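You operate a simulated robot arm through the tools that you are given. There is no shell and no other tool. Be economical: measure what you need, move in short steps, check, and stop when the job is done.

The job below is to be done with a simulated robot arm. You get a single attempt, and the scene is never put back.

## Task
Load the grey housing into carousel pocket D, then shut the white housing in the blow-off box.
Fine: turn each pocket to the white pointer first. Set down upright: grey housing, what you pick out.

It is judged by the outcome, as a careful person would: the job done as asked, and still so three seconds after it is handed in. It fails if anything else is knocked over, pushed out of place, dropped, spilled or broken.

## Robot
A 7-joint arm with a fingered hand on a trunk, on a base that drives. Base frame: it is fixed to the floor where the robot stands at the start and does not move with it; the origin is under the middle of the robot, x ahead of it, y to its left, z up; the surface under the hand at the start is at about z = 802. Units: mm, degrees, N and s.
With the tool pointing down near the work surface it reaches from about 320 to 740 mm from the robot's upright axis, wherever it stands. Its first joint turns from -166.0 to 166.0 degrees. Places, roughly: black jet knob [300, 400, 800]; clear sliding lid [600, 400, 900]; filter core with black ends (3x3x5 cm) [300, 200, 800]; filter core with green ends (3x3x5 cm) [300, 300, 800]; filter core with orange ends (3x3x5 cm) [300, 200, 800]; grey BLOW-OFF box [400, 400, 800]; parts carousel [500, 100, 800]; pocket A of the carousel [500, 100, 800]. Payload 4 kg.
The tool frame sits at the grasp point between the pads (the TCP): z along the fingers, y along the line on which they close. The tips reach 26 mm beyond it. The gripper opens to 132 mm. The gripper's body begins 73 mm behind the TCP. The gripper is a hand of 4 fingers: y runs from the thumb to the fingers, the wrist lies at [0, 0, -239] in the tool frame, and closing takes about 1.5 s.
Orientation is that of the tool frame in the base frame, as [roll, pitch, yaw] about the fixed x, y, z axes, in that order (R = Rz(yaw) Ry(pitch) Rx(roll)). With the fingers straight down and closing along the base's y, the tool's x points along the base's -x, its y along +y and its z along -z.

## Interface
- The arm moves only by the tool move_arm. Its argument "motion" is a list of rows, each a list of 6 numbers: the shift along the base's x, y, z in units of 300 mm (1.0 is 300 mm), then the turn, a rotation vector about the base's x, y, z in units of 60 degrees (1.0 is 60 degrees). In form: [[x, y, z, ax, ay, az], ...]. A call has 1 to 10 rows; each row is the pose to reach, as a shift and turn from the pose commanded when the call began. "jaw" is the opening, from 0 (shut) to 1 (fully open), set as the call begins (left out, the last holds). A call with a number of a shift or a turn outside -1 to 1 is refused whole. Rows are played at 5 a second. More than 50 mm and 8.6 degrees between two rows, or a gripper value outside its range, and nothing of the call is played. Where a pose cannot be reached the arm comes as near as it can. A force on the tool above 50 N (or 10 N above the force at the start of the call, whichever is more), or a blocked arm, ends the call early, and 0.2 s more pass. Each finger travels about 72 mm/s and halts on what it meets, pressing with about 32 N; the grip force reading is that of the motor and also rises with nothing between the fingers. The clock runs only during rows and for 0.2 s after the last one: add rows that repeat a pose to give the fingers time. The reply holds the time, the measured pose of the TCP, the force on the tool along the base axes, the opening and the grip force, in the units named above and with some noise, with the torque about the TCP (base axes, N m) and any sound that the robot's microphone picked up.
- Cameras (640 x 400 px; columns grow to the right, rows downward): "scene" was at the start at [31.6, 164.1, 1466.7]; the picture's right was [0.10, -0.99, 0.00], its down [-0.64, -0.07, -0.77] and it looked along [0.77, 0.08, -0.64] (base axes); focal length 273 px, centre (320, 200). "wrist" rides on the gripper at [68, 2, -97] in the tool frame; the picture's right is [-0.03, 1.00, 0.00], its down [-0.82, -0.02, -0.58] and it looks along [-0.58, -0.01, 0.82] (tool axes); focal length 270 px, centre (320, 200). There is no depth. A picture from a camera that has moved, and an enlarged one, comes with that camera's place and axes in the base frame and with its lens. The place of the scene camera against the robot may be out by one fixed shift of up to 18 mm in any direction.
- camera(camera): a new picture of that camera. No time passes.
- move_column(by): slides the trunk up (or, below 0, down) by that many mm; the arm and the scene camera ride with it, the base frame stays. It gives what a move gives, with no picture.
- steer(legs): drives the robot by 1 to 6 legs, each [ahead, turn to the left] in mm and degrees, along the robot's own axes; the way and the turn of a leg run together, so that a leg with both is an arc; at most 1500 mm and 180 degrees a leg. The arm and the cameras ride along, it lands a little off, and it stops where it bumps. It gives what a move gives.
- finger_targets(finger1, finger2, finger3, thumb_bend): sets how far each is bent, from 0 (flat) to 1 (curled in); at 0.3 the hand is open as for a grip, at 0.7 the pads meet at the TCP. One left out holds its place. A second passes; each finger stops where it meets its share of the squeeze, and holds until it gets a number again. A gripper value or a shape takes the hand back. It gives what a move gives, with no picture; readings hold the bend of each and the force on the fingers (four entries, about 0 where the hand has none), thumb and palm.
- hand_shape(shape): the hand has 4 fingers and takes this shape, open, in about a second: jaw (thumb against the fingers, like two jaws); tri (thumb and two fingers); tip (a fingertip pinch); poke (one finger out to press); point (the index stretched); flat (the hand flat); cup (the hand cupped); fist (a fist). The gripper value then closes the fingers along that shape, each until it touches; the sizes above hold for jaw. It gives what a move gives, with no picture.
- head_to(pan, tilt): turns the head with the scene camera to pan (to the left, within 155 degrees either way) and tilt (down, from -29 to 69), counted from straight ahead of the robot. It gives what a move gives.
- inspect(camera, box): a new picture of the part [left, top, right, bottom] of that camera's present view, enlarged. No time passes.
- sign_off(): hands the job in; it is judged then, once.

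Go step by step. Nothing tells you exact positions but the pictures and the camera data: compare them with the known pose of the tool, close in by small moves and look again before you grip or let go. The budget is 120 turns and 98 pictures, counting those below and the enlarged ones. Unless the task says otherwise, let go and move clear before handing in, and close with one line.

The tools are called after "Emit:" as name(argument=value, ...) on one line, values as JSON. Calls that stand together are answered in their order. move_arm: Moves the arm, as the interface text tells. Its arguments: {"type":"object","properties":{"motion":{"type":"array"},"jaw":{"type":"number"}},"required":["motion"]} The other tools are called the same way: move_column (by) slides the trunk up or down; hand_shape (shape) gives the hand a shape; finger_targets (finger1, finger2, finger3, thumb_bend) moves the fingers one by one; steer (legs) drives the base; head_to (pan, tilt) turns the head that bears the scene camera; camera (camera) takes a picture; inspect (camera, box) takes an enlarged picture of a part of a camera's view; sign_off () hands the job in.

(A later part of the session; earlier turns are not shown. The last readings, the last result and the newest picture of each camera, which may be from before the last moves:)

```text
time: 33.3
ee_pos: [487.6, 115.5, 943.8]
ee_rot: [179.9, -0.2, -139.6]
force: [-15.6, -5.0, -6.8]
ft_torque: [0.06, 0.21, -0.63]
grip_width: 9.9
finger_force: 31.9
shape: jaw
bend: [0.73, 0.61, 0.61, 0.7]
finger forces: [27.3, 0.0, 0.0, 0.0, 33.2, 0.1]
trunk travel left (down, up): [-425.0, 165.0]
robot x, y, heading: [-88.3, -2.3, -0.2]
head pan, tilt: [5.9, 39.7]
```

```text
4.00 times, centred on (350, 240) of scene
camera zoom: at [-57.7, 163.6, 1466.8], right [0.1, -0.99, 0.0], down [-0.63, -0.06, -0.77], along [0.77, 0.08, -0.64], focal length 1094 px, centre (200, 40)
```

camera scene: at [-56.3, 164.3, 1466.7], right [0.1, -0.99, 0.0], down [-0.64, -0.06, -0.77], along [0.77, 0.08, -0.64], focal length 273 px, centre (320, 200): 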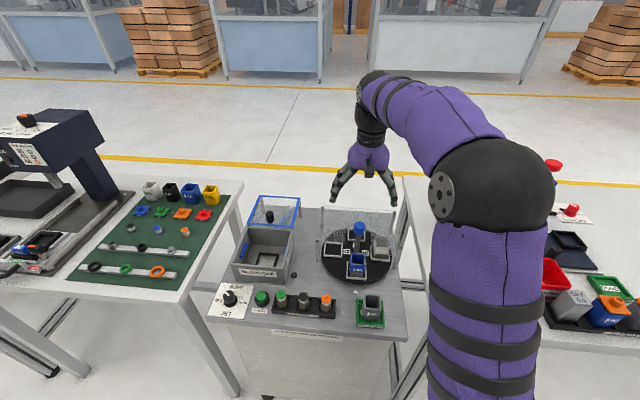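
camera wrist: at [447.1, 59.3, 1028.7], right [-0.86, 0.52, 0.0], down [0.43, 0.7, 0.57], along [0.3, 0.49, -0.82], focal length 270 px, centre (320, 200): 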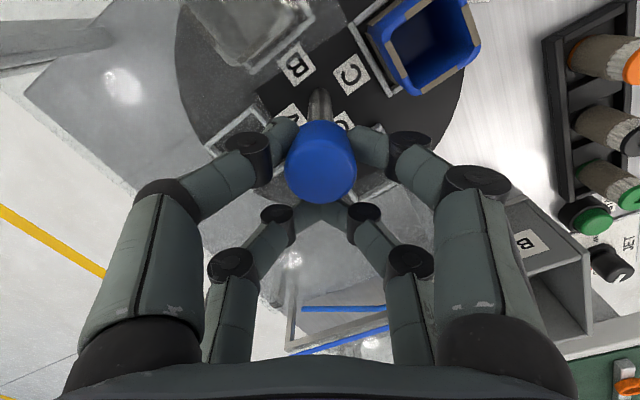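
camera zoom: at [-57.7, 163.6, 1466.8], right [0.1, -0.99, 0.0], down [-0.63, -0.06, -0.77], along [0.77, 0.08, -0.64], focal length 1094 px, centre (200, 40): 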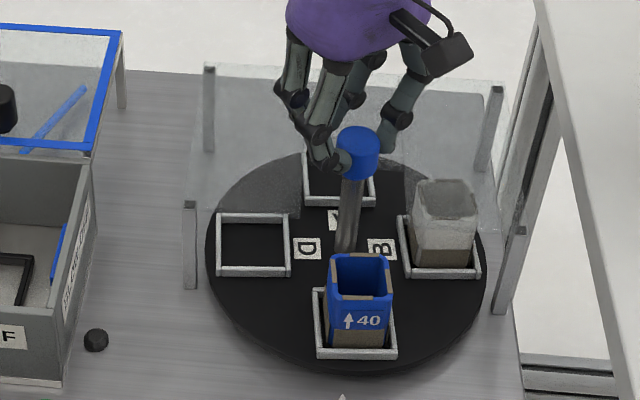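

Still slipping at 0.63 N·m. I test the other direction while going back, in case it is a one-way ratchet.

Emit:
move_arm(motion=[[0.0023, -0.003, 0, 0, 0, -0.067], [0.0044, -0.006, 0, 0, 0, -0.133], [0.0063, -0.0093, 0, 0, 0, -0.2], [0.0079, -0.0126, 0, 0, 0, -0.267], [0.0093, -0.0161, 0, 0, 0, -0.333], [0.0104, -0.0196, 0, 0, 0, -0.4], [0.0113, -0.0232, 0, 0, 0, -0.467], [0.012, -0.0269, 0, 0, 0, -0.533], [0.0124, -0.0306, 0, 0, 0, -0.6], [0.0125, -0.0343, 0, 0, 0, -0.667]])

Emit:
inspect(camera="scene", box=[290, 190, 410, 290])

```text
time: 35.5
ee_pos: [489.9, 106.2, 944.7]
ee_rot: [180.0, 0.0, -179.9]
force: [-23.2, -0.7, -9.0]
ft_torque: [0.02, 0.22, 0.02]
grip_width: 9.9
finger_force: 32.1
shape: jaw
bend: [0.73, 0.61, 0.61, 0.7]
finger forces: [29.4, 0.0, 0.0, 0.0, 32.2, 0.1]
trunk travel left (down, up): [-425.0, 165.0]
robot x, y, heading: [-87.3, -3.4, 0.1]
head pan, tilt: [5.9, 39.7]
```

```text
4.00 times, centred on (350, 240) of scene
camera zoom: at [-58.2, 164.1, 1466.8], right [0.1, -0.99, 0.0], down [-0.63, -0.06, -0.77], along [0.77, 0.08, -0.64], focal length 1094 px, centre (200, 40)
```

zoom: 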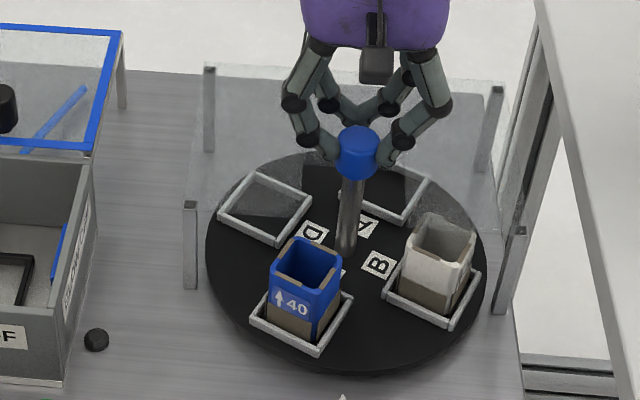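

It is a one-way ratchet: the carousel turned about −33° freely in the clockwise direction. So D reaches the pointer after −270° in total; I regrip with the hand pre-rotated +60° for more stroke.

Emit:
move_arm(motion=[[0, 0, 0, 0, 0, 0], [0, 0, 0, 0, 0, 0], [0, 0, 0, 0, 0, 0], [0, 0.0074, 0, 0, 0, 0.142], [-0.002, 0.0145, 0, 0, 0, 0.284], [-0.006, 0.022, 0, 0, 0, 0.426], [-0.01, 0.029, 0, 0, 0, 0.568], [-0.015, 0.036, 0, 0, 0, 0.71], [-0.02, 0.044, 0, 0, 0, 0.852], [-0.0257, 0.0507, 0, 0, 0, 0.994]], jaw=0.6)

Emit:
move_arm(motion=[[0, 0, 0, 0, 0, 0], [0, 0, 0, 0, 0, 0], [0, 0, 0, 0, 0, 0], [0, 0, 0, 0, 0, 0], [0, 0, 0, 0, 0, 0], [0, 0, 0, 0, 0, 0]], jaw=0)

```text
time: 37.7
ee_pos: [483.7, 122.8, 942.9]
ee_rot: [179.9, -0.1, -120.1]
force: [0.1, -0.1, 0.5]
ft_torque: [-0.01, 0.0, -0.01]
grip_width: 78.6
finger_force: 0.0
shape: jaw
bend: [0.71, 0.71, 0.71, 0.7]
finger forces: [0.0, 0.0, 0.0, 0.0, 0.1, 0.0]
trunk travel left (down, up): [-425.0, 165.0]
robot x, y, heading: [-90.7, 4.1, -0.4]
head pan, tilt: [5.9, 39.7]
```

```text
time: 39.1
ee_pos: [483.5, 122.0, 943.5]
ee_rot: [180.0, 0.0, -120.1]
force: [0.5, -0.9, -3.7]
ft_torque: [0.01, -0.03, -0.01]
grip_width: 11.1
finger_force: 32.3
shape: jaw
bend: [0.73, 0.61, 0.61, 0.7]
finger forces: [28.3, 0.0, 0.0, 0.1, 28.3, 0.1]
trunk travel left (down, up): [-425.0, 165.0]
robot x, y, heading: [-90.3, -2.9, -0.1]
head pan, tilt: [5.9, 39.7]
```

Well-centred grip with almost no side force. I turn −60°, then look.

Emit:
move_arm(motion=[[0.0065, -0.0044, 0, 0, 0, -0.125], [0.0124, -0.0095, 0, 0, 0, -0.25], [0.0176, -0.0154, 0, 0, 0, -0.375], [0.022, -0.022, 0, 0, 0, -0.5], [0.0254, -0.029, 0, 0, 0, -0.625], [0.028, -0.0364, 0, 0, 0, -0.75], [0.0295, -0.0441, 0, 0, 0, -0.875], [0.03, -0.052, 0, 0, 0, -1.0]])

Emit:
inspect(camera="scene", box=[290, 190, 410, 290])

```text
time: 40.9
ee_pos: [494.0, 106.0, 944.8]
ee_rot: [-180.0, 0.0, 179.7]
force: [-3.1, -4.1, -5.8]
ft_torque: [-0.09, -0.02, 0.05]
grip_width: 11.3
finger_force: 31.5
shape: jaw
bend: [0.73, 0.61, 0.61, 0.7]
finger forces: [26.8, 0.1, 0.0, 0.1, 31.5, 0.1]
trunk travel left (down, up): [-425.0, 165.0]
robot x, y, heading: [-86.1, -2.0, -0.2]
head pan, tilt: [5.9, 39.7]
```

```text
4.00 times, centred on (350, 240) of scene
camera zoom: at [-56.3, 163.8, 1466.8], right [0.1, -0.99, 0.0], down [-0.64, -0.06, -0.77], along [0.77, 0.08, -0.64], focal length 1094 px, centre (200, 40)
```

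zoom: 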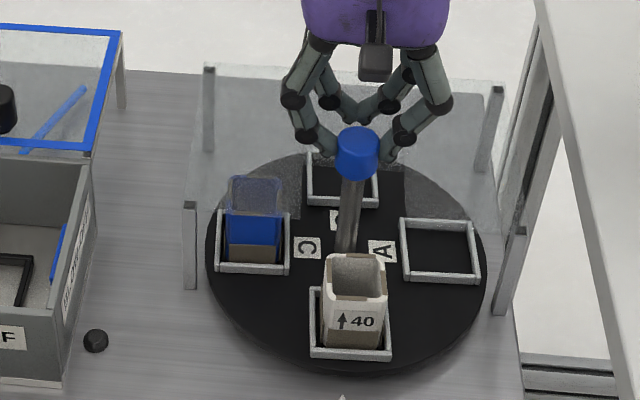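

White housing in B is upright, now at the pointer. D needs another −180°: continue −60° on this grip.

Emit:
move_arm(motion=[[-0.0005, -0.0078, 0, 0, 0, -0.125], [-0.002, -0.0155, 0, 0, 0, -0.25], [-0.0046, -0.023, 0, 0, 0, -0.375], [-0.008, -0.03, 0, 0, 0, -0.5], [-0.0124, -0.0365, 0, 0, 0, -0.625], [-0.0176, -0.0424, 0, 0, 0, -0.75], [-0.0235, -0.0476, 0, 0, 0, -0.875], [-0.03, -0.052, 0, 0, 0, -1.0]])

Emit:
move_arm(motion=[[0, 0, 0, 0, 0, 0], [0, 0, 0, 0, 0, 0], [0, 0, 0, 0, 0, 0], [0.0065, 0.0044, 0, 0, 0, 0.125], [0.0124, 0.0095, 0, 0, 0, 0.25], [0.0176, 0.0154, 0, 0, 0, 0.375], [0.022, 0.022, 0, 0, 0, 0.5], [0.0265, 0.032, 0, 0, 0, 0.64], [0.029, 0.041, 0, 0, 0, 0.78], [0.03, 0.052, 0, 0, 0, 0.92]], jaw=0.6)

Emit:
move_arm(motion=[[-0.0005, 0.0078, 0, 0, 0, 0.135], [-0.002, 0.0155, 0, 0, 0, 0.27], [-0.0046, 0.023, 0, 0, 0, 0.405], [-0.008, 0.03, 0, 0, 0, 0.54], [-0.0124, 0.0365, 0, 0, 0, 0.675], [-0.0176, 0.0424, 0, 0, 0, 0.81], [-0.0235, 0.0476, 0, 0, 0, 0.94], [-0.03, 0.052, 0, 0, 0, 1.0]])

Emit:
inspect(camera="scene", box=[290, 190, 410, 290])

```text
time: 42.7
ee_pos: [484.5, 90.3, 945.0]
ee_rot: [179.9, 0.0, 119.8]
force: [-7.1, 0.5, -8.1]
ft_torque: [-0.17, 0.06, 0.12]
grip_width: 11.3
finger_force: 31.7
shape: jaw
bend: [0.73, 0.61, 0.61, 0.7]
finger forces: [26.0, 0.1, 0.1, 0.1, 32.4, 0.1]
trunk travel left (down, up): [-425.0, 165.0]
robot x, y, heading: [-85.3, -0.3, -0.0]
head pan, tilt: [5.9, 39.7]
```

```text
time: 44.9
ee_pos: [493.4, 106.3, 944.3]
ee_rot: [-180.0, 0.0, 175.3]
force: [-1.0, 0.2, -0.8]
ft_torque: [-0.02, 0.01, -0.01]
grip_width: 78.8
finger_force: 0.1
shape: jaw
bend: [0.71, 0.71, 0.71, 0.7]
finger forces: [0.0, 0.0, 0.0, 0.1, 0.0, 0.0]
trunk travel left (down, up): [-425.0, 165.0]
robot x, y, heading: [-89.7, -1.4, 0.0]
head pan, tilt: [5.9, 39.7]
```

```text
time: 46.7
ee_pos: [483.8, 122.1, 945.1]
ee_rot: [179.9, 0.0, -124.8]
force: [0.4, -0.2, -0.8]
ft_torque: [-0.04, 0.03, -0.01]
grip_width: 78.4
finger_force: 0.2
shape: jaw
bend: [0.71, 0.71, 0.71, 0.7]
finger forces: [0.1, 0.1, 0.0, 0.1, 0.1, 0.0]
trunk travel left (down, up): [-425.0, 165.0]
robot x, y, heading: [-86.8, -2.3, -0.1]
head pan, tilt: [5.9, 39.7]
```

```text
4.00 times, centred on (350, 240) of scene
camera zoom: at [-56.4, 164.1, 1466.7], right [0.1, -0.99, 0.0], down [-0.64, -0.06, -0.77], along [0.77, 0.08, -0.64], focal length 1094 px, centre (200, 40)
```

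zoom: 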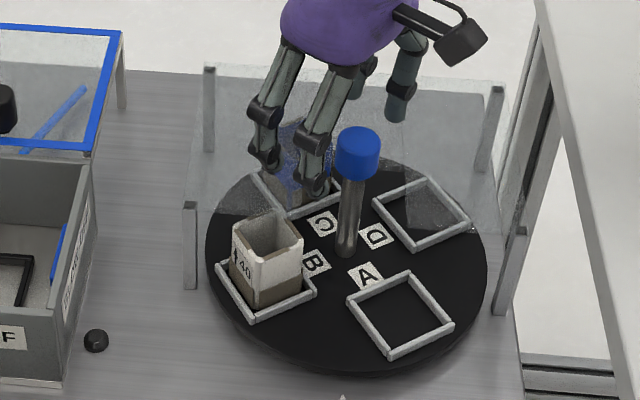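

Progress is good: about −150° so far. Grip again and turn a further −120° in two strokes.

Emit:
move_arm(motion=[[0, 0, 0, 0, 0, 0.08], [0, 0, 0, 0, 0, 0.08], [0, 0, 0, 0, 0, 0.08], [0, 0, 0, 0, 0, 0.08], [0, 0, 0, 0, 0, 0.08], [0, 0, 0, 0, 0, 0.08], [0, 0, 0, 0, 0, 0.08]], jaw=0)

Emit:
move_arm(motion=[[0.0065, -0.0044, 0, 0, 0, -0.125], [0.0124, -0.0095, 0, 0, 0, -0.25], [0.0176, -0.0154, 0, 0, 0, -0.375], [0.022, -0.022, 0, 0, 0, -0.5], [0.0254, -0.029, 0, 0, 0, -0.625], [0.028, -0.0364, 0, 0, 0, -0.75], [0.0295, -0.0441, 0, 0, 0, -0.875], [0.03, -0.052, 0, 0, 0, -1.0]])

Emit:
move_arm(motion=[[-0.0005, -0.0078, 0, 0, 0, -0.125], [-0.002, -0.0155, 0, 0, 0, -0.25], [-0.0046, -0.023, 0, 0, 0, -0.375], [-0.008, -0.03, 0, 0, 0, -0.5], [-0.0124, -0.0365, 0, 0, 0, -0.625], [-0.0176, -0.0424, 0, 0, 0, -0.75], [-0.0235, -0.0476, 0, 0, 0, -0.875]])

Emit:
inspect(camera="scene", box=[290, 190, 410, 290])

```text
time: 48.3
ee_pos: [484.2, 120.8, 944.1]
ee_rot: [180.0, 0.0, -120.2]
force: [0.3, -0.4, -3.9]
ft_torque: [0.04, -0.05, -0.01]
grip_width: 10.7
finger_force: 32.1
shape: jaw
bend: [0.73, 0.61, 0.61, 0.7]
finger forces: [27.7, 0.0, 0.0, 0.0, 27.9, 0.0]
trunk travel left (down, up): [-425.0, 165.0]
robot x, y, heading: [-90.0, -2.2, 0.2]
head pan, tilt: [5.9, 39.7]
```

```text
time: 50.1
ee_pos: [493.3, 105.5, 944.5]
ee_rot: [179.9, -0.2, 179.7]
force: [-1.0, -3.9, -1.0]
ft_torque: [-0.09, 0.05, 0.03]
grip_width: 11.0
finger_force: 32.2
shape: jaw
bend: [0.73, 0.61, 0.61, 0.7]
finger forces: [27.4, 0.0, 0.0, 0.0, 30.7, 0.0]
trunk travel left (down, up): [-425.0, 165.0]
robot x, y, heading: [-83.7, -0.2, -0.2]
head pan, tilt: [5.9, 39.7]
```

```text
time: 51.7
ee_pos: [486.2, 91.2, 945.1]
ee_rot: [-179.9, 0.1, 127.3]
force: [0.2, -0.1, -2.7]
ft_torque: [-0.06, 0.0, -0.01]
grip_width: 11.1
finger_force: 31.8
shape: jaw
bend: [0.73, 0.61, 0.61, 0.7]
finger forces: [28.6, 0.1, 0.0, 0.0, 29.5, 0.1]
trunk travel left (down, up): [-425.0, 165.0]
robot x, y, heading: [-86.4, -0.8, -0.0]
head pan, tilt: [5.9, 39.7]
```

```text
4.00 times, centred on (350, 240) of scene
camera zoom: at [-56.2, 164.1, 1466.7], right [0.1, -0.99, 0.0], down [-0.64, -0.06, -0.77], along [0.77, 0.08, -0.64], focal length 1094 px, centre (200, 40)
```

zoom: 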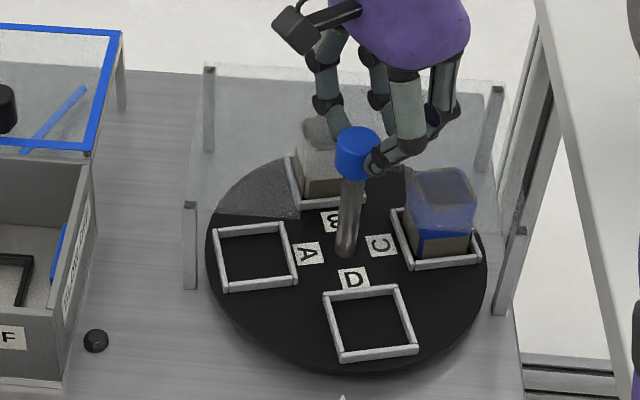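

D is about 7° short; I finish the turn.

Emit:
move_arm(motion=[[-0.003, -0.002, 0, 0, 0, -0.06], [-0.0065, -0.0044, 0, 0, 0, -0.125], [-0.0065, -0.0044, 0, 0, 0, -0.125]])

Emit:
inspect(camera="scene", box=[290, 190, 410, 290])

```text
time: 52.5
ee_pos: [484.0, 89.9, 943.1]
ee_rot: [-179.9, 0.1, 119.8]
force: [-3.3, 1.1, 0.8]
ft_torque: [-0.01, 0.09, 0.08]
grip_width: 10.9
finger_force: 32.2
shape: jaw
bend: [0.73, 0.61, 0.61, 0.7]
finger forces: [27.8, 0.1, 0.1, 0.0, 30.9, 0.1]
trunk travel left (down, up): [-425.0, 165.0]
robot x, y, heading: [-86.4, -3.0, 0.2]
head pan, tilt: [5.9, 39.7]
```

```text
4.00 times, centred on (350, 240) of scene
camera zoom: at [-56.8, 164.2, 1466.8], right [0.1, -0.99, 0.0], down [-0.63, -0.06, -0.77], along [0.77, 0.08, -0.64], focal length 1094 px, centre (200, 40)
```

zoom: 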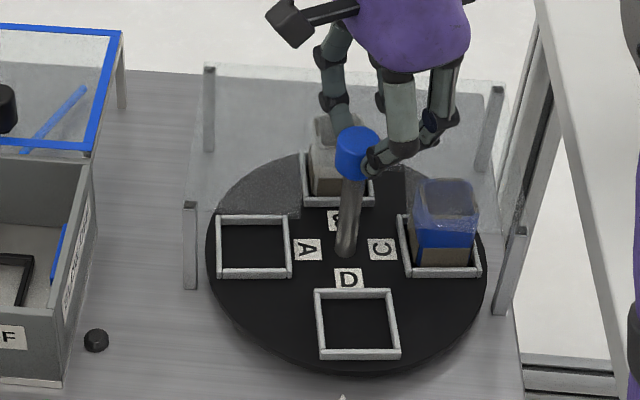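

D is at the pointer. I release, rise, and travel to above the grey housing on the stand.

Emit:
move_arm(motion=[[0, 0, 0, 0, 0, 0], [0, 0, 0, 0, 0, 0], [0, 0, 0, 0, 0, 0], [0, 0, 0, 0, 0, 0], [0, 0, 0.15, 0, 0, 0], [0, 0, 0.3, 0, 0, 0], [0, 0, 0.45, 0, 0, 0]], jaw=0.8)

Emit:
move_arm(motion=[[-0.08, -0.01, 0, 0, 0, 0.125], [-0.16, -0.02, 0, 0, 0, 0.25], [-0.24, -0.03, 0, 0, 0, 0.375], [-0.32, -0.04, 0, 0, 0, 0.5], [-0.4, -0.05, 0, 0, 0, 0.625], [-0.48, -0.06, 0, 0, 0, 0.75], [-0.56, -0.07, 0, 0, 0, 0.875], [-0.645, -0.08, 0, 0, 0, 1.0]])

Emit:
inspect(camera="wrist", box=[160, 0, 480, 200])

Emit:
camera(camera="scene")

```text
time: 54.1
ee_pos: [484.5, 92.3, 1078.2]
ee_rot: [-179.9, 0.1, 119.8]
force: [-0.6, -0.2, 0.6]
ft_torque: [-0.01, -0.01, -0.01]
grip_width: 105.1
finger_force: 0.0
shape: jaw
bend: [0.59, 0.59, 0.59, 0.45]
finger forces: [0.0, 0.0, 0.0, 0.0, 0.0, 0.0]
trunk travel left (down, up): [-425.0, 165.0]
robot x, y, heading: [-87.7, 0.6, -0.1]
head pan, tilt: [5.9, 39.7]
```

```text
time: 55.9
ee_pos: [290.6, 66.8, 1078.5]
ee_rot: [180.0, 0.0, 180.0]
force: [0.1, 0.9, 0.7]
ft_torque: [-0.02, 0.01, -0.03]
grip_width: 105.2
finger_force: 0.0
shape: jaw
bend: [0.59, 0.59, 0.59, 0.45]
finger forces: [0.0, 0.0, 0.1, 0.0, 0.0, 0.0]
trunk travel left (down, up): [-425.0, 165.0]
robot x, y, heading: [-87.4, -1.2, -0.2]
head pan, tilt: [5.9, 39.7]
```

```text
2.00 times, centred on (320, 100) of wrist
camera zoom: at [222.2, 68.2, 1176.4], right [0.03, 1.0, 0.0], down [0.82, -0.02, 0.58], along [0.58, -0.01, -0.82], focal length 541 px, centre (320, 400)
```

zoom: 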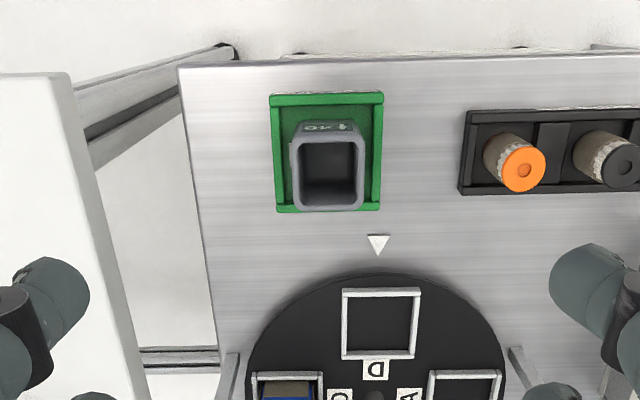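

```text
56 pictures are left
camera scene: at [-56.5, 164.1, 1466.8], right [0.1, -0.99, 0.0], down [-0.63, -0.06, -0.77], along [0.77, 0.08, -0.64], focal length 273 px, centre (320, 200)
```

scene: 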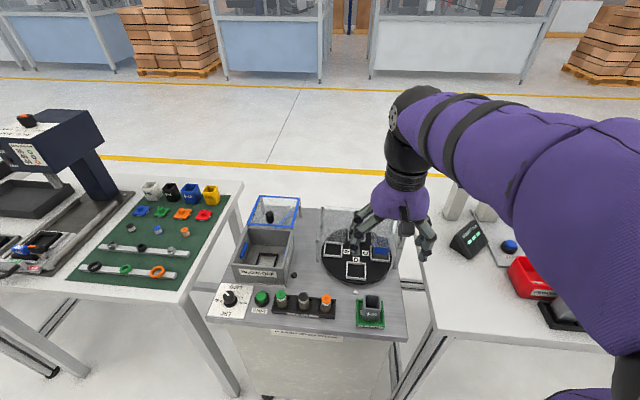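

Grey housing: about (291, 71), 40 mm wide, rim at z≈862. I descend to just above it and check alignment.

Emit:
move_arm(motion=[[0, 0.015, -0.15, 0, 0, 0], [0, 0.015, -0.3, 0, 0, 0], [0, 0.015, -0.45, 0, 0, 0], [0, 0.015, -0.58, 0, 0, 0]])

Emit:
camera(camera="wrist")

Emit:
inspect(camera="scene", box=[330, 250, 410, 330])

```text
time: 56.9
ee_pos: [291.8, 73.3, 904.7]
ee_rot: [180.0, 0.0, 179.9]
force: [-0.6, 0.7, 1.0]
ft_torque: [-0.01, 0.0, 0.01]
grip_width: 105.2
finger_force: 0.0
shape: jaw
bend: [0.59, 0.59, 0.59, 0.45]
finger forces: [0.0, 0.1, 0.1, 0.0, 0.1, 0.0]
trunk travel left (down, up): [-425.0, 165.0]
robot x, y, heading: [-85.6, 1.8, 0.1]
head pan, tilt: [5.9, 39.7]
```

```text
55 pictures are left
camera wrist: at [222.4, 74.8, 1002.1], right [0.03, 1.0, 0.0], down [0.82, -0.02, 0.58], along [0.58, -0.02, -0.82], focal length 270 px, centre (320, 200)
```

wrist: 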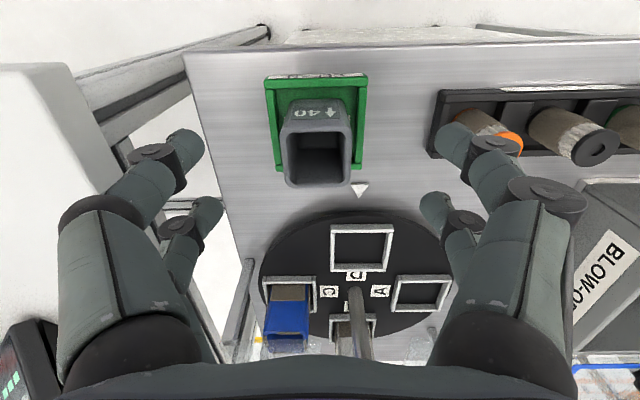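

```text
5.00 times, centred on (370, 290) of scene
camera zoom: at [-56.4, 164.1, 1466.8], right [0.1, -0.99, 0.0], down [-0.64, -0.06, -0.77], along [0.77, 0.08, -0.64], focal length 1367 px, centre (70, -250)
```

zoom: 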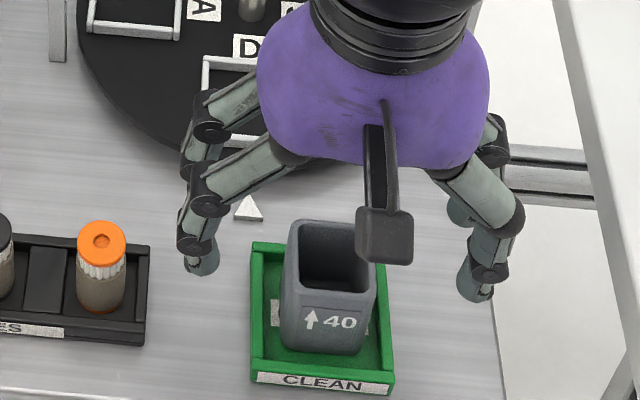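

Aligned within 2 mm. I narrow the opening, lower to TCP z≈848, and close on the housing.

Emit:
move_arm(motion=[[-0.004, -0.005, 0, 0, 0, 0], [-0.004, -0.005, -0.03, 0, 0, 0], [-0.004, -0.005, -0.1, 0, 0, 0], [-0.004, -0.005, -0.16, 0, 0, 0], [-0.004, -0.005, -0.19, 0, 0, 0]], jaw=0.65)

Emit:
inspect(camera="wrist", box=[160, 50, 480, 250])

```text
time: 58.1
ee_pos: [289.2, 69.4, 849.3]
ee_rot: [-180.0, 0.0, 179.9]
force: [1.1, 0.9, 0.9]
ft_torque: [0.0, -0.01, -0.02]
grip_width: 86.4
finger_force: 0.0
shape: jaw
bend: [0.7, 0.7, 0.7, 0.64]
finger forces: [0.0, 0.0, 0.1, 0.0, 0.0, 0.0]
trunk travel left (down, up): [-425.0, 165.0]
robot x, y, heading: [-89.0, 0.9, 0.0]
head pan, tilt: [5.9, 39.7]
```

```text
2.00 times, centred on (320, 150) of wrist
camera zoom: at [220.6, 70.5, 946.4], right [0.03, 1.0, 0.0], down [0.82, -0.02, 0.58], along [0.58, -0.02, -0.82], focal length 541 px, centre (320, 300)
```

zoom: 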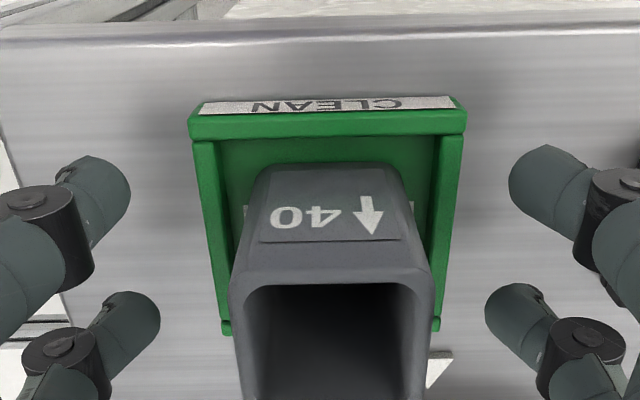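

Emit:
move_arm(motion=[[0.003, 0.006, -0.004, 0, 0, 0], [0.003, 0.006, -0.004, 0, 0, 0], [0.003, 0.006, -0.004, 0, 0, 0], [0.003, 0.006, -0.004, 0, 0, 0], [0.003, 0.006, -0.004, 0, 0, 0], [0.003, 0.006, -0.004, 0, 0, 0], [0.003, 0.006, -0.004, 0, 0, 0]], jaw=0.15)

Emit:
inspect(camera="wrist", box=[160, 50, 480, 250])

```text
time: 59.7
ee_pos: [290.3, 70.9, 848.0]
ee_rot: [-179.9, -0.1, 180.0]
force: [0.3, 0.9, -0.4]
ft_torque: [0.02, -0.01, -0.02]
grip_width: 30.8
finger_force: 31.9
shape: jaw
bend: [0.74, 0.74, 0.73, 0.7]
finger forces: [28.9, 28.9, 32.0, 0.0, 27.1, 0.0]
trunk travel left (down, up): [-425.0, 165.0]
robot x, y, heading: [-88.1, -1.1, 0.0]
head pan, tilt: [5.9, 39.7]
```

```text
2.00 times, centred on (320, 150) of wrist
camera zoom: at [221.9, 72.0, 945.3], right [0.03, 1.0, 0.0], down [0.82, -0.02, 0.58], along [0.58, -0.02, -0.82], focal length 541 px, centre (320, 300)
```

zoom: 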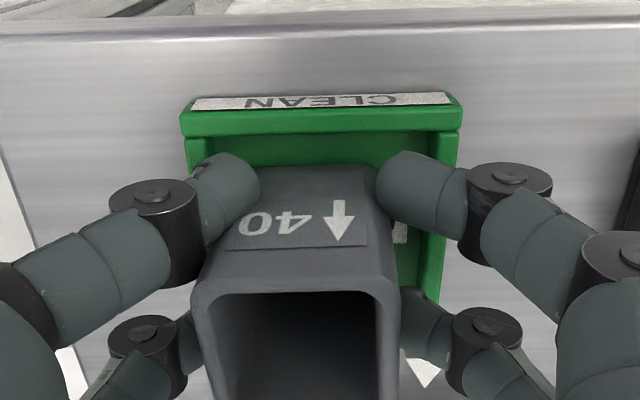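

All four fingers hold the housing, though it leans a bit toward −y. I lift it and look.

Emit:
move_arm(motion=[[0, 0, 0.05, 0, 0, 0], [0, 0, 0.1, 0, 0, 0], [0, 0, 0.18, 0, 0, 0], [0, 0, 0.26, 0, 0, 0]])

Emit:
camera(camera="wrist")

Emit:
inspect(camera="scene", box=[330, 250, 410, 330])

```text
time: 60.7
ee_pos: [289.9, 70.0, 926.3]
ee_rot: [-179.9, 0.0, 179.9]
force: [-0.1, -0.5, -1.0]
ft_torque: [0.0, 0.02, -0.03]
grip_width: 30.5
finger_force: 31.9
shape: jaw
bend: [0.74, 0.74, 0.73, 0.7]
finger forces: [29.0, 28.9, 32.1, 0.0, 27.6, 0.0]
trunk travel left (down, up): [-425.0, 165.0]
robot x, y, heading: [-86.4, -0.2, 0.0]
head pan, tilt: [5.9, 39.7]
```

```text
51 pictures are left
camera wrist: at [221.2, 72.1, 1023.7], right [0.03, 1.0, 0.0], down [0.82, -0.02, 0.58], along [0.58, -0.02, -0.82], focal length 270 px, centre (320, 200)
```

wrist: 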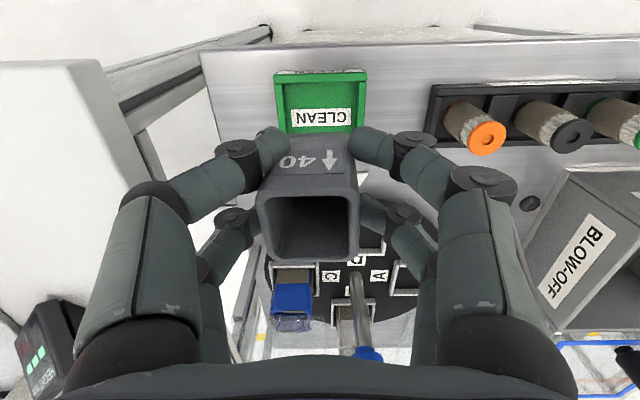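

```text
5.00 times, centred on (370, 290) of scene
camera zoom: at [-56.4, 164.1, 1466.7], right [0.1, -0.99, 0.0], down [-0.64, -0.06, -0.77], along [0.77, 0.08, -0.64], focal length 1367 px, centre (70, -250)
```

zoom: 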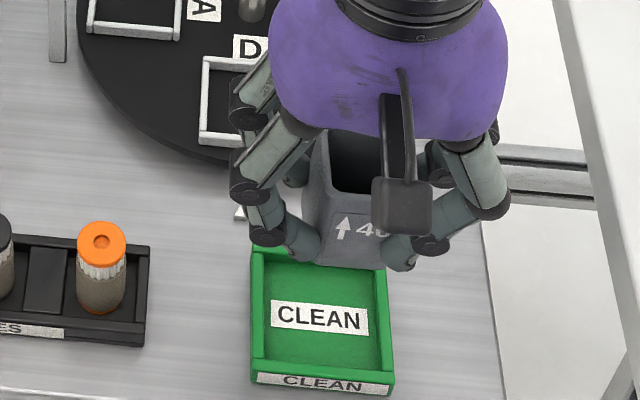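

Held upright, with the housing centre about (+3, −4.5) mm from the TCP. I carry it over pocket D, centred near (404, 107.5).

Emit:
move_arm(motion=[[0.09, 0.035, 0, 0, 0, 0], [0.18, 0.07, 0, 0, 0, 0], [0.27, 0.105, 0, 0, 0, 0], [0.36, 0.14, 0, 0, 0, 0], [0.37, 0.14, -0.1, 0, 0, 0], [0.37, 0.14, -0.1, 0, 0, 0]])

Emit:
inspect(camera="wrist", box=[160, 50, 480, 250])

Emit:
inspect(camera="scene", box=[310, 220, 406, 300])

```text
time: 62.1
ee_pos: [399.3, 115.4, 895.5]
ee_rot: [180.0, 0.1, 179.9]
force: [-0.3, -0.5, -0.3]
ft_torque: [0.02, 0.01, 0.04]
grip_width: 30.8
finger_force: 32.5
shape: jaw
bend: [0.74, 0.74, 0.73, 0.7]
finger forces: [29.1, 28.9, 32.3, 0.0, 27.7, 0.0]
trunk travel left (down, up): [-425.0, 165.0]
robot x, y, heading: [-88.7, -2.2, -0.0]
head pan, tilt: [5.9, 39.7]
```

```text
2.00 times, centred on (320, 150) of wrist
camera zoom: at [331.5, 115.7, 992.9], right [0.03, 1.0, 0.0], down [0.82, -0.02, 0.58], along [0.58, -0.02, -0.82], focal length 541 px, centre (320, 300)
```

zoom: 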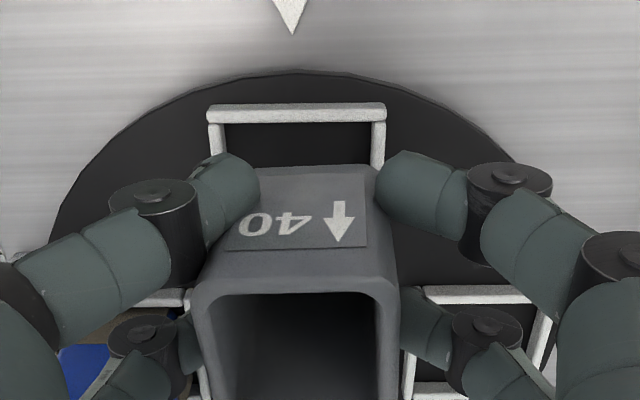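

```text
5.00 times, centred on (358, 260) of scene
camera zoom: at [-56.2, 164.2, 1466.7], right [0.1, -0.99, 0.0], down [-0.64, -0.06, -0.77], along [0.77, 0.08, -0.64], focal length 1367 px, centre (130, -100)
```

zoom: 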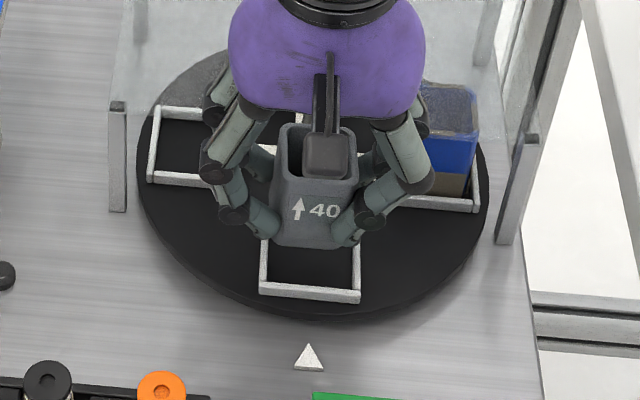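

Housing is centred at about (405.5, 109.8) and the pocket at (405, 107). I correct y by −2.7 mm, lower to just above the rails, and check.

Emit:
move_arm(motion=[[-0.001, -0.009, 0, 0, 0, 0], [-0.001, -0.009, -0.04, 0, 0, 0], [-0.001, -0.009, -0.08, 0, 0, 0], [-0.001, -0.009, -0.08, 0, 0, 0]])

Emit:
inspect(camera="wrist", box=[160, 50, 480, 250])

Emit:
inspect(camera="scene", box=[340, 240, 388, 280])

```text
time: 63.1
ee_pos: [399.9, 111.6, 869.8]
ee_rot: [-180.0, 0.0, 179.8]
force: [-0.7, -0.3, 0.3]
ft_torque: [0.0, 0.01, 0.02]
grip_width: 30.7
finger_force: 31.9
shape: jaw
bend: [0.74, 0.74, 0.73, 0.7]
finger forces: [29.2, 28.9, 32.4, 0.1, 27.8, 0.0]
trunk travel left (down, up): [-425.0, 165.0]
robot x, y, heading: [-87.0, 1.6, 0.2]
head pan, tilt: [5.9, 39.7]
```

```text
2.00 times, centred on (320, 150) of wrist
camera zoom: at [332.1, 112.6, 967.1], right [0.03, 1.0, 0.0], down [0.82, -0.02, 0.58], along [0.58, -0.02, -0.82], focal length 541 px, centre (320, 300)
```

zoom: 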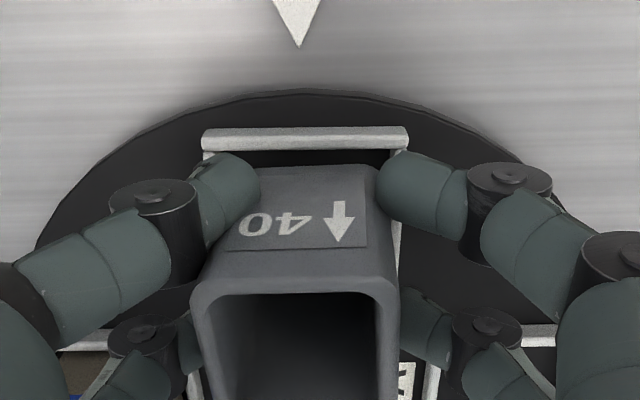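

```text
10.00 times, centred on (364, 260) of scene
camera zoom: at [-56.3, 164.2, 1466.7], right [0.1, -0.99, 0.0], down [-0.64, -0.06, -0.77], along [0.77, 0.08, -0.64], focal length 2734 px, centre (-120, -400)
```

zoom: 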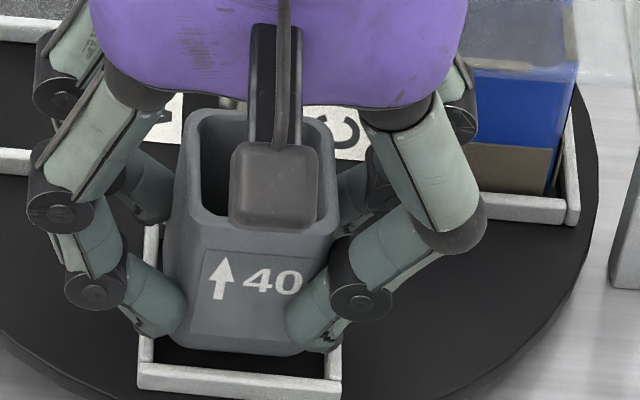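

Centred well in y; x needs about +1 mm. I lower gently, watching the force.

Emit:
move_arm(motion=[[0.004, 0, -0.012, 0, 0, 0], [0.004, 0, -0.025, 0, 0, 0], [0.004, 0, -0.035, 0, 0, 0], [0.004, 0, -0.045, 0, 0, 0], [0.004, 0, -0.045, 0, 0, 0]])

Emit:
inspect(camera="wrist", box=[160, 50, 480, 250])

Emit:
inspect(camera="scene", box=[340, 240, 388, 280])

```text
time: 64.3
ee_pos: [403.1, 109.7, 858.6]
ee_rot: [180.0, 0.2, 179.9]
force: [-2.4, -0.7, 19.7]
ft_torque: [-0.45, 0.03, -0.01]
grip_width: 30.9
finger_force: 32.0
shape: jaw
bend: [0.74, 0.74, 0.73, 0.7]
finger forces: [29.7, 30.3, 32.3, 0.1, 30.0, 0.0]
trunk travel left (down, up): [-425.0, 165.0]
robot x, y, heading: [-85.3, -3.6, -0.2]
head pan, tilt: [5.9, 39.7]
```

```text
2.00 times, centred on (320, 150) of wrist
camera zoom: at [333.5, 111.9, 955.6], right [0.03, 1.0, 0.0], down [0.81, -0.02, 0.58], along [0.58, -0.01, -0.81], focal length 541 px, centre (320, 300)
```

zoom: 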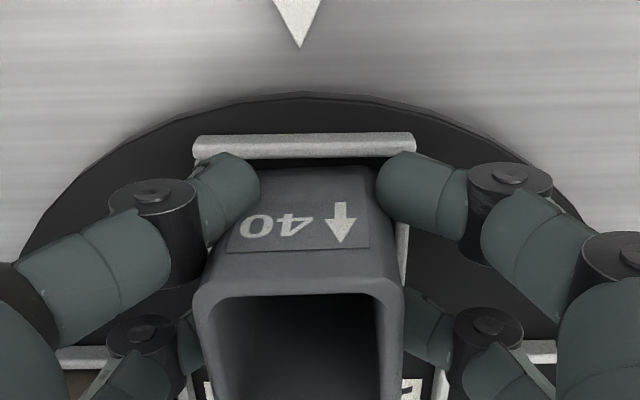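

```text
10.00 times, centred on (364, 260) of scene
camera zoom: at [-58.0, 163.9, 1467.1], right [0.1, -0.99, 0.0], down [-0.63, -0.06, -0.77], along [0.77, 0.08, -0.64], focal length 2734 px, centre (-120, -400)
```

zoom: 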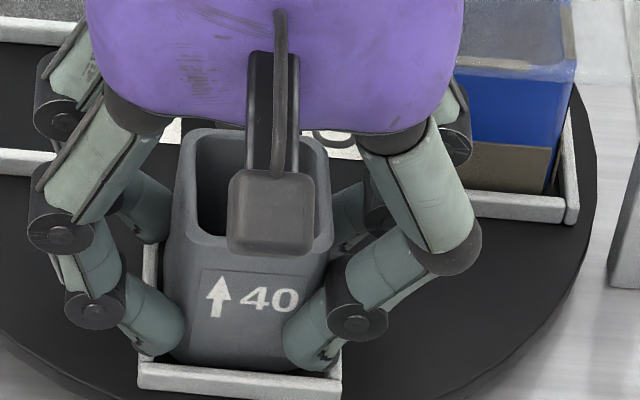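

The housing appears to sit behind the near rail and to touch the plate (20 N). I release it and check.

Emit:
move_arm(motion=[[0, 0, 0, 0, 0, 0], [0, 0, 0, 0, 0, 0], [0, 0, 0, 0, 0, 0], [0, 0, 0, 0, 0, 0], [0, 0, 0, 0, 0, 0]], jaw=0.65)

Emit:
inspect(camera="wrist", box=[160, 50, 480, 250])

Emit:
inspect(camera="scene", box=[340, 240, 388, 280])

```text
time: 65.5
ee_pos: [401.7, 108.4, 857.0]
ee_rot: [179.9, 0.0, 179.9]
force: [-0.7, -1.0, -0.2]
ft_torque: [0.01, 0.0, 0.0]
grip_width: 85.4
finger_force: 0.0
shape: jaw
bend: [0.7, 0.7, 0.7, 0.64]
finger forces: [0.1, 0.0, 0.0, 0.0, 0.0, 0.0]
trunk travel left (down, up): [-425.0, 165.0]
robot x, y, heading: [-88.1, -4.6, 0.1]
head pan, tilt: [5.9, 39.7]
```

```text
2.00 times, centred on (320, 150) of wrist
camera zoom: at [334.1, 111.9, 954.0], right [0.03, 1.0, 0.0], down [0.82, -0.02, 0.58], along [0.58, -0.02, -0.82], focal length 541 px, centre (320, 300)
```

zoom: 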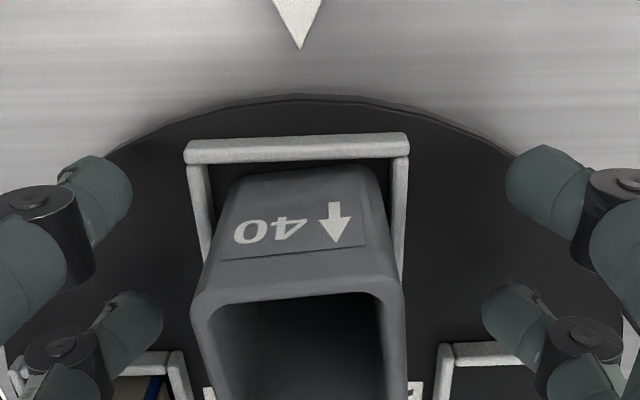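

```text
10.00 times, centred on (364, 260) of scene
camera zoom: at [-56.4, 164.1, 1466.7], right [0.1, -0.99, 0.0], down [-0.64, -0.06, -0.77], along [0.77, 0.08, -0.64], focal length 2734 px, centre (-120, -400)
```

zoom: 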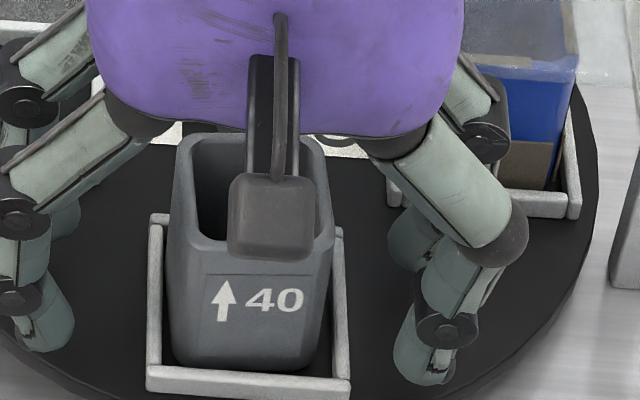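

The grey housing stands upright inside pocket D's rails. I rise and go back to the knob, with the hand pre-rotated +60°.

Emit:
move_arm(motion=[[0, 0, 0.15, 0, 0, 0], [0, 0, 0.3, 0, 0, 0], [0, 0, 0.43, 0, 0, 0], [0.04, 0.006, 0.43, 0, 0, 0.142], [0.08, 0.011, 0.43, 0, 0, 0.284], [0.12, 0.017, 0.43, 0, 0, 0.426], [0.16, 0.022, 0.43, 0, 0, 0.568], [0.2, 0.028, 0.43, 0, 0, 0.71], [0.24, 0.034, 0.43, 0, 0, 0.852], [0.27, 0.039, 0.43, 0, 0, 0.994]])

Emit:
inspect(camera="scene", box=[290, 190, 410, 290])

Emit:
inspect(camera="wrist", box=[160, 0, 480, 200])

```text
time: 67.7
ee_pos: [483.3, 121.7, 986.8]
ee_rot: [180.0, 0.1, -120.3]
force: [-0.2, 0.6, -0.5]
ft_torque: [-0.01, -0.02, 0.01]
grip_width: 85.4
finger_force: 0.0
shape: jaw
bend: [0.7, 0.7, 0.7, 0.64]
finger forces: [0.0, 0.0, 0.1, 0.1, 0.0, 0.0]
trunk travel left (down, up): [-425.0, 165.0]
robot x, y, heading: [-87.8, -5.1, -0.2]
head pan, tilt: [5.9, 39.7]
```

```text
4.00 times, centred on (350, 240) of scene
camera zoom: at [-56.4, 164.2, 1466.7], right [0.1, -0.99, 0.0], down [-0.64, -0.06, -0.77], along [0.77, 0.08, -0.64], focal length 1094 px, centre (200, 40)
```

zoom: 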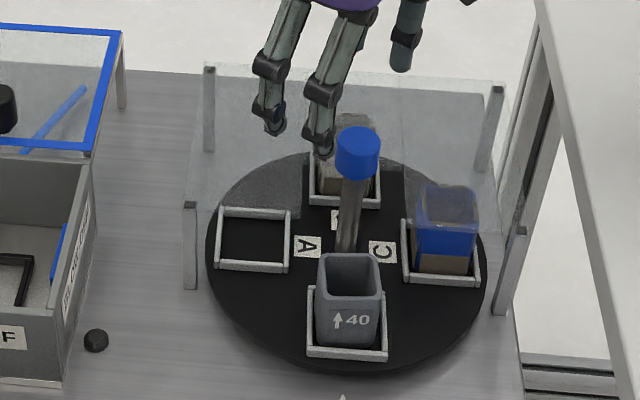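

```text
2.00 times, centred on (320, 100) of wrist
camera zoom: at [447.7, 63.6, 1084.4], right [-0.85, 0.53, 0.0], down [0.43, 0.69, 0.58], along [0.3, 0.49, -0.82], focal length 541 px, centre (320, 400)
```

zoom: 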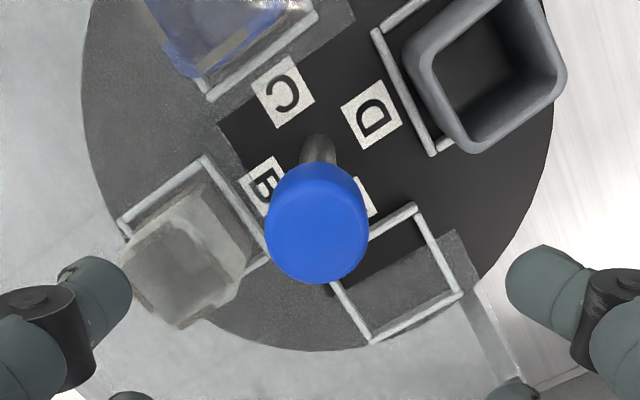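

Emit:
move_arm(motion=[[0, 0, -0.05, 0, 0, 0], [0, 0, -0.1, 0, 0, 0], [0, 0, -0.143, 0, 0, 0]], jaw=0.6)

Emit:
move_arm(motion=[[0, 0, 0, 0, 0, 0], [0, 0, 0, 0, 0, 0], [0, 0, 0, 0, 0, 0], [0, 0, 0, 0, 0, 0], [0, 0, 0, 0, 0, 0], [0, 0, 0, 0, 0, 0], [0, 0, 0, 0, 0, 0]], jaw=0)

```text
time: 68.5
ee_pos: [484.2, 122.3, 944.0]
ee_rot: [179.9, 0.1, -120.5]
force: [-0.4, 0.4, 0.1]
ft_torque: [0.0, 0.0, 0.0]
grip_width: 79.8
finger_force: 0.0
shape: jaw
bend: [0.71, 0.71, 0.71, 0.7]
finger forces: [0.0, 0.0, 0.0, 0.1, 0.1, 0.0]
trunk travel left (down, up): [-425.0, 165.0]
robot x, y, heading: [-87.8, -0.9, -0.2]
head pan, tilt: [5.9, 39.7]
```

```text
time: 70.1
ee_pos: [483.3, 121.4, 944.7]
ee_rot: [179.9, 0.0, -120.6]
force: [-2.0, -2.5, -3.5]
ft_torque: [0.02, -0.03, -0.01]
grip_width: 10.9
finger_force: 32.3
shape: jaw
bend: [0.73, 0.61, 0.61, 0.7]
finger forces: [28.3, 0.0, 0.1, 0.0, 27.9, 0.0]
trunk travel left (down, up): [-425.0, 165.0]
robot x, y, heading: [-91.3, -3.2, -0.1]
head pan, tilt: [5.9, 39.7]
```

Gripped; turning −120° in two strokes.

Emit:
move_arm(motion=[[0.0065, -0.0044, 0, 0, 0, -0.125], [0.0124, -0.0095, 0, 0, 0, -0.25], [0.0176, -0.0154, 0, 0, 0, -0.375], [0.022, -0.022, 0, 0, 0, -0.5], [0.0254, -0.029, 0, 0, 0, -0.625], [0.028, -0.0364, 0, 0, 0, -0.75], [0.0295, -0.0441, 0, 0, 0, -0.875], [0.03, -0.052, 0, 0, 0, -1.0]])

Emit:
move_arm(motion=[[-0.0005, -0.0078, 0, 0, 0, -0.125], [-0.002, -0.0155, 0, 0, 0, -0.25], [-0.0046, -0.023, 0, 0, 0, -0.375], [-0.008, -0.03, 0, 0, 0, -0.5], [-0.0124, -0.0365, 0, 0, 0, -0.625], [-0.0176, -0.0424, 0, 0, 0, -0.75], [-0.0235, -0.0476, 0, 0, 0, -0.875], [-0.03, -0.052, 0, 0, 0, -1.0]])

Emit:
inspect(camera="scene", box=[290, 190, 410, 290])

```text
time: 71.9
ee_pos: [492.4, 106.7, 942.6]
ee_rot: [179.9, 0.1, 179.3]
force: [-0.4, -4.3, 6.0]
ft_torque: [-0.13, 0.07, 0.04]
grip_width: 10.9
finger_force: 32.4
shape: jaw
bend: [0.73, 0.61, 0.61, 0.7]
finger forces: [28.7, 0.0, 0.0, 0.0, 32.4, 0.1]
trunk travel left (down, up): [-425.0, 165.0]
robot x, y, heading: [-92.9, 1.1, -0.1]
head pan, tilt: [5.9, 39.7]
```

```text
time: 73.7
ee_pos: [480.7, 92.2, 944.9]
ee_rot: [-180.0, -0.2, 119.6]
force: [0.3, 7.0, -2.8]
ft_torque: [0.09, -0.04, 0.74]
grip_width: 10.2
finger_force: 32.3
shape: jaw
bend: [0.73, 0.61, 0.61, 0.7]
finger forces: [36.7, 0.1, 0.0, 0.0, 31.9, 0.0]
trunk travel left (down, up): [-425.0, 165.0]
robot x, y, heading: [-88.0, 3.6, -0.3]
head pan, tilt: [5.9, 39.7]
```

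```text
4.00 times, centred on (350, 240) of scene
camera zoom: at [-56.1, 164.9, 1466.6], right [0.1, -0.99, 0.0], down [-0.64, -0.07, -0.77], along [0.77, 0.08, -0.64], focal length 1094 px, centre (200, 40)
```

zoom: 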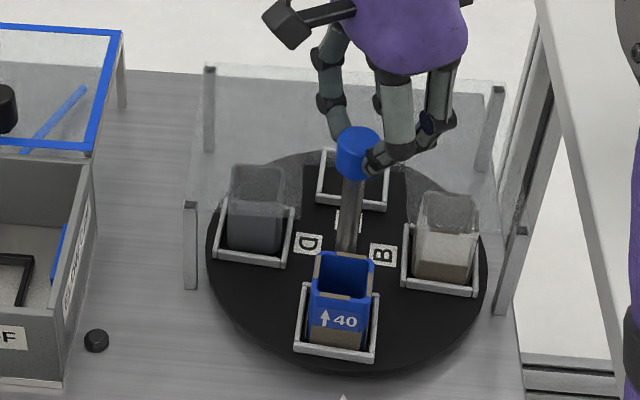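

C is at the pointer and a 0.74 N·m resistance has appeared: this looks like an end stop about a full turn from the start, not a ratchet. I test turning back in the + direction.

Emit:
move_arm(motion=[[0.0065, 0.0044, 0, 0, 0, 0.125], [0.0124, 0.0095, 0, 0, 0, 0.25], [0.0176, 0.0154, 0, 0, 0, 0.375], [0.022, 0.022, 0, 0, 0, 0.5], [0.0254, 0.029, 0, 0, 0, 0.625], [0.028, 0.0364, 0, 0, 0, 0.75], [0.0295, 0.0441, 0, 0, 0, 0.875], [0.03, 0.052, 0, 0, 0, 1.0]])

Emit:
inspect(camera="scene", box=[290, 190, 410, 290])

```text
time: 75.5
ee_pos: [491.5, 106.0, 944.1]
ee_rot: [180.0, 0.0, 179.7]
force: [-4.1, -0.1, 3.9]
ft_torque: [-0.02, 0.14, 0.02]
grip_width: 10.8
finger_force: 31.4
shape: jaw
bend: [0.73, 0.61, 0.61, 0.7]
finger forces: [31.4, 0.1, 0.0, 0.1, 32.2, 0.1]
trunk travel left (down, up): [-425.0, 165.0]
robot x, y, heading: [-89.2, -1.2, -0.1]
head pan, tilt: [5.9, 39.7]
```

```text
4.00 times, centred on (350, 240) of scene
camera zoom: at [-57.2, 164.0, 1466.8], right [0.1, -0.99, 0.0], down [-0.63, -0.06, -0.77], along [0.77, 0.08, -0.64], focal length 1094 px, centre (200, 40)
```

zoom: 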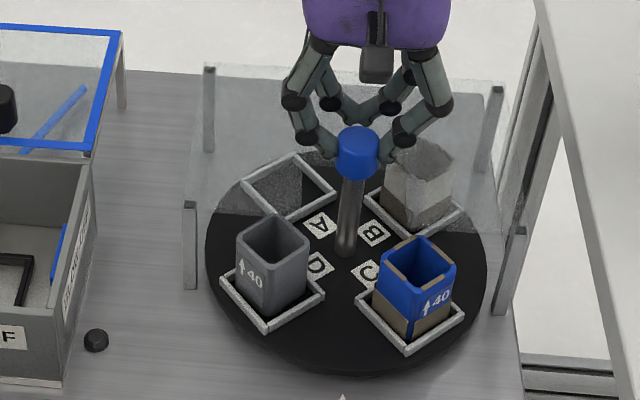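

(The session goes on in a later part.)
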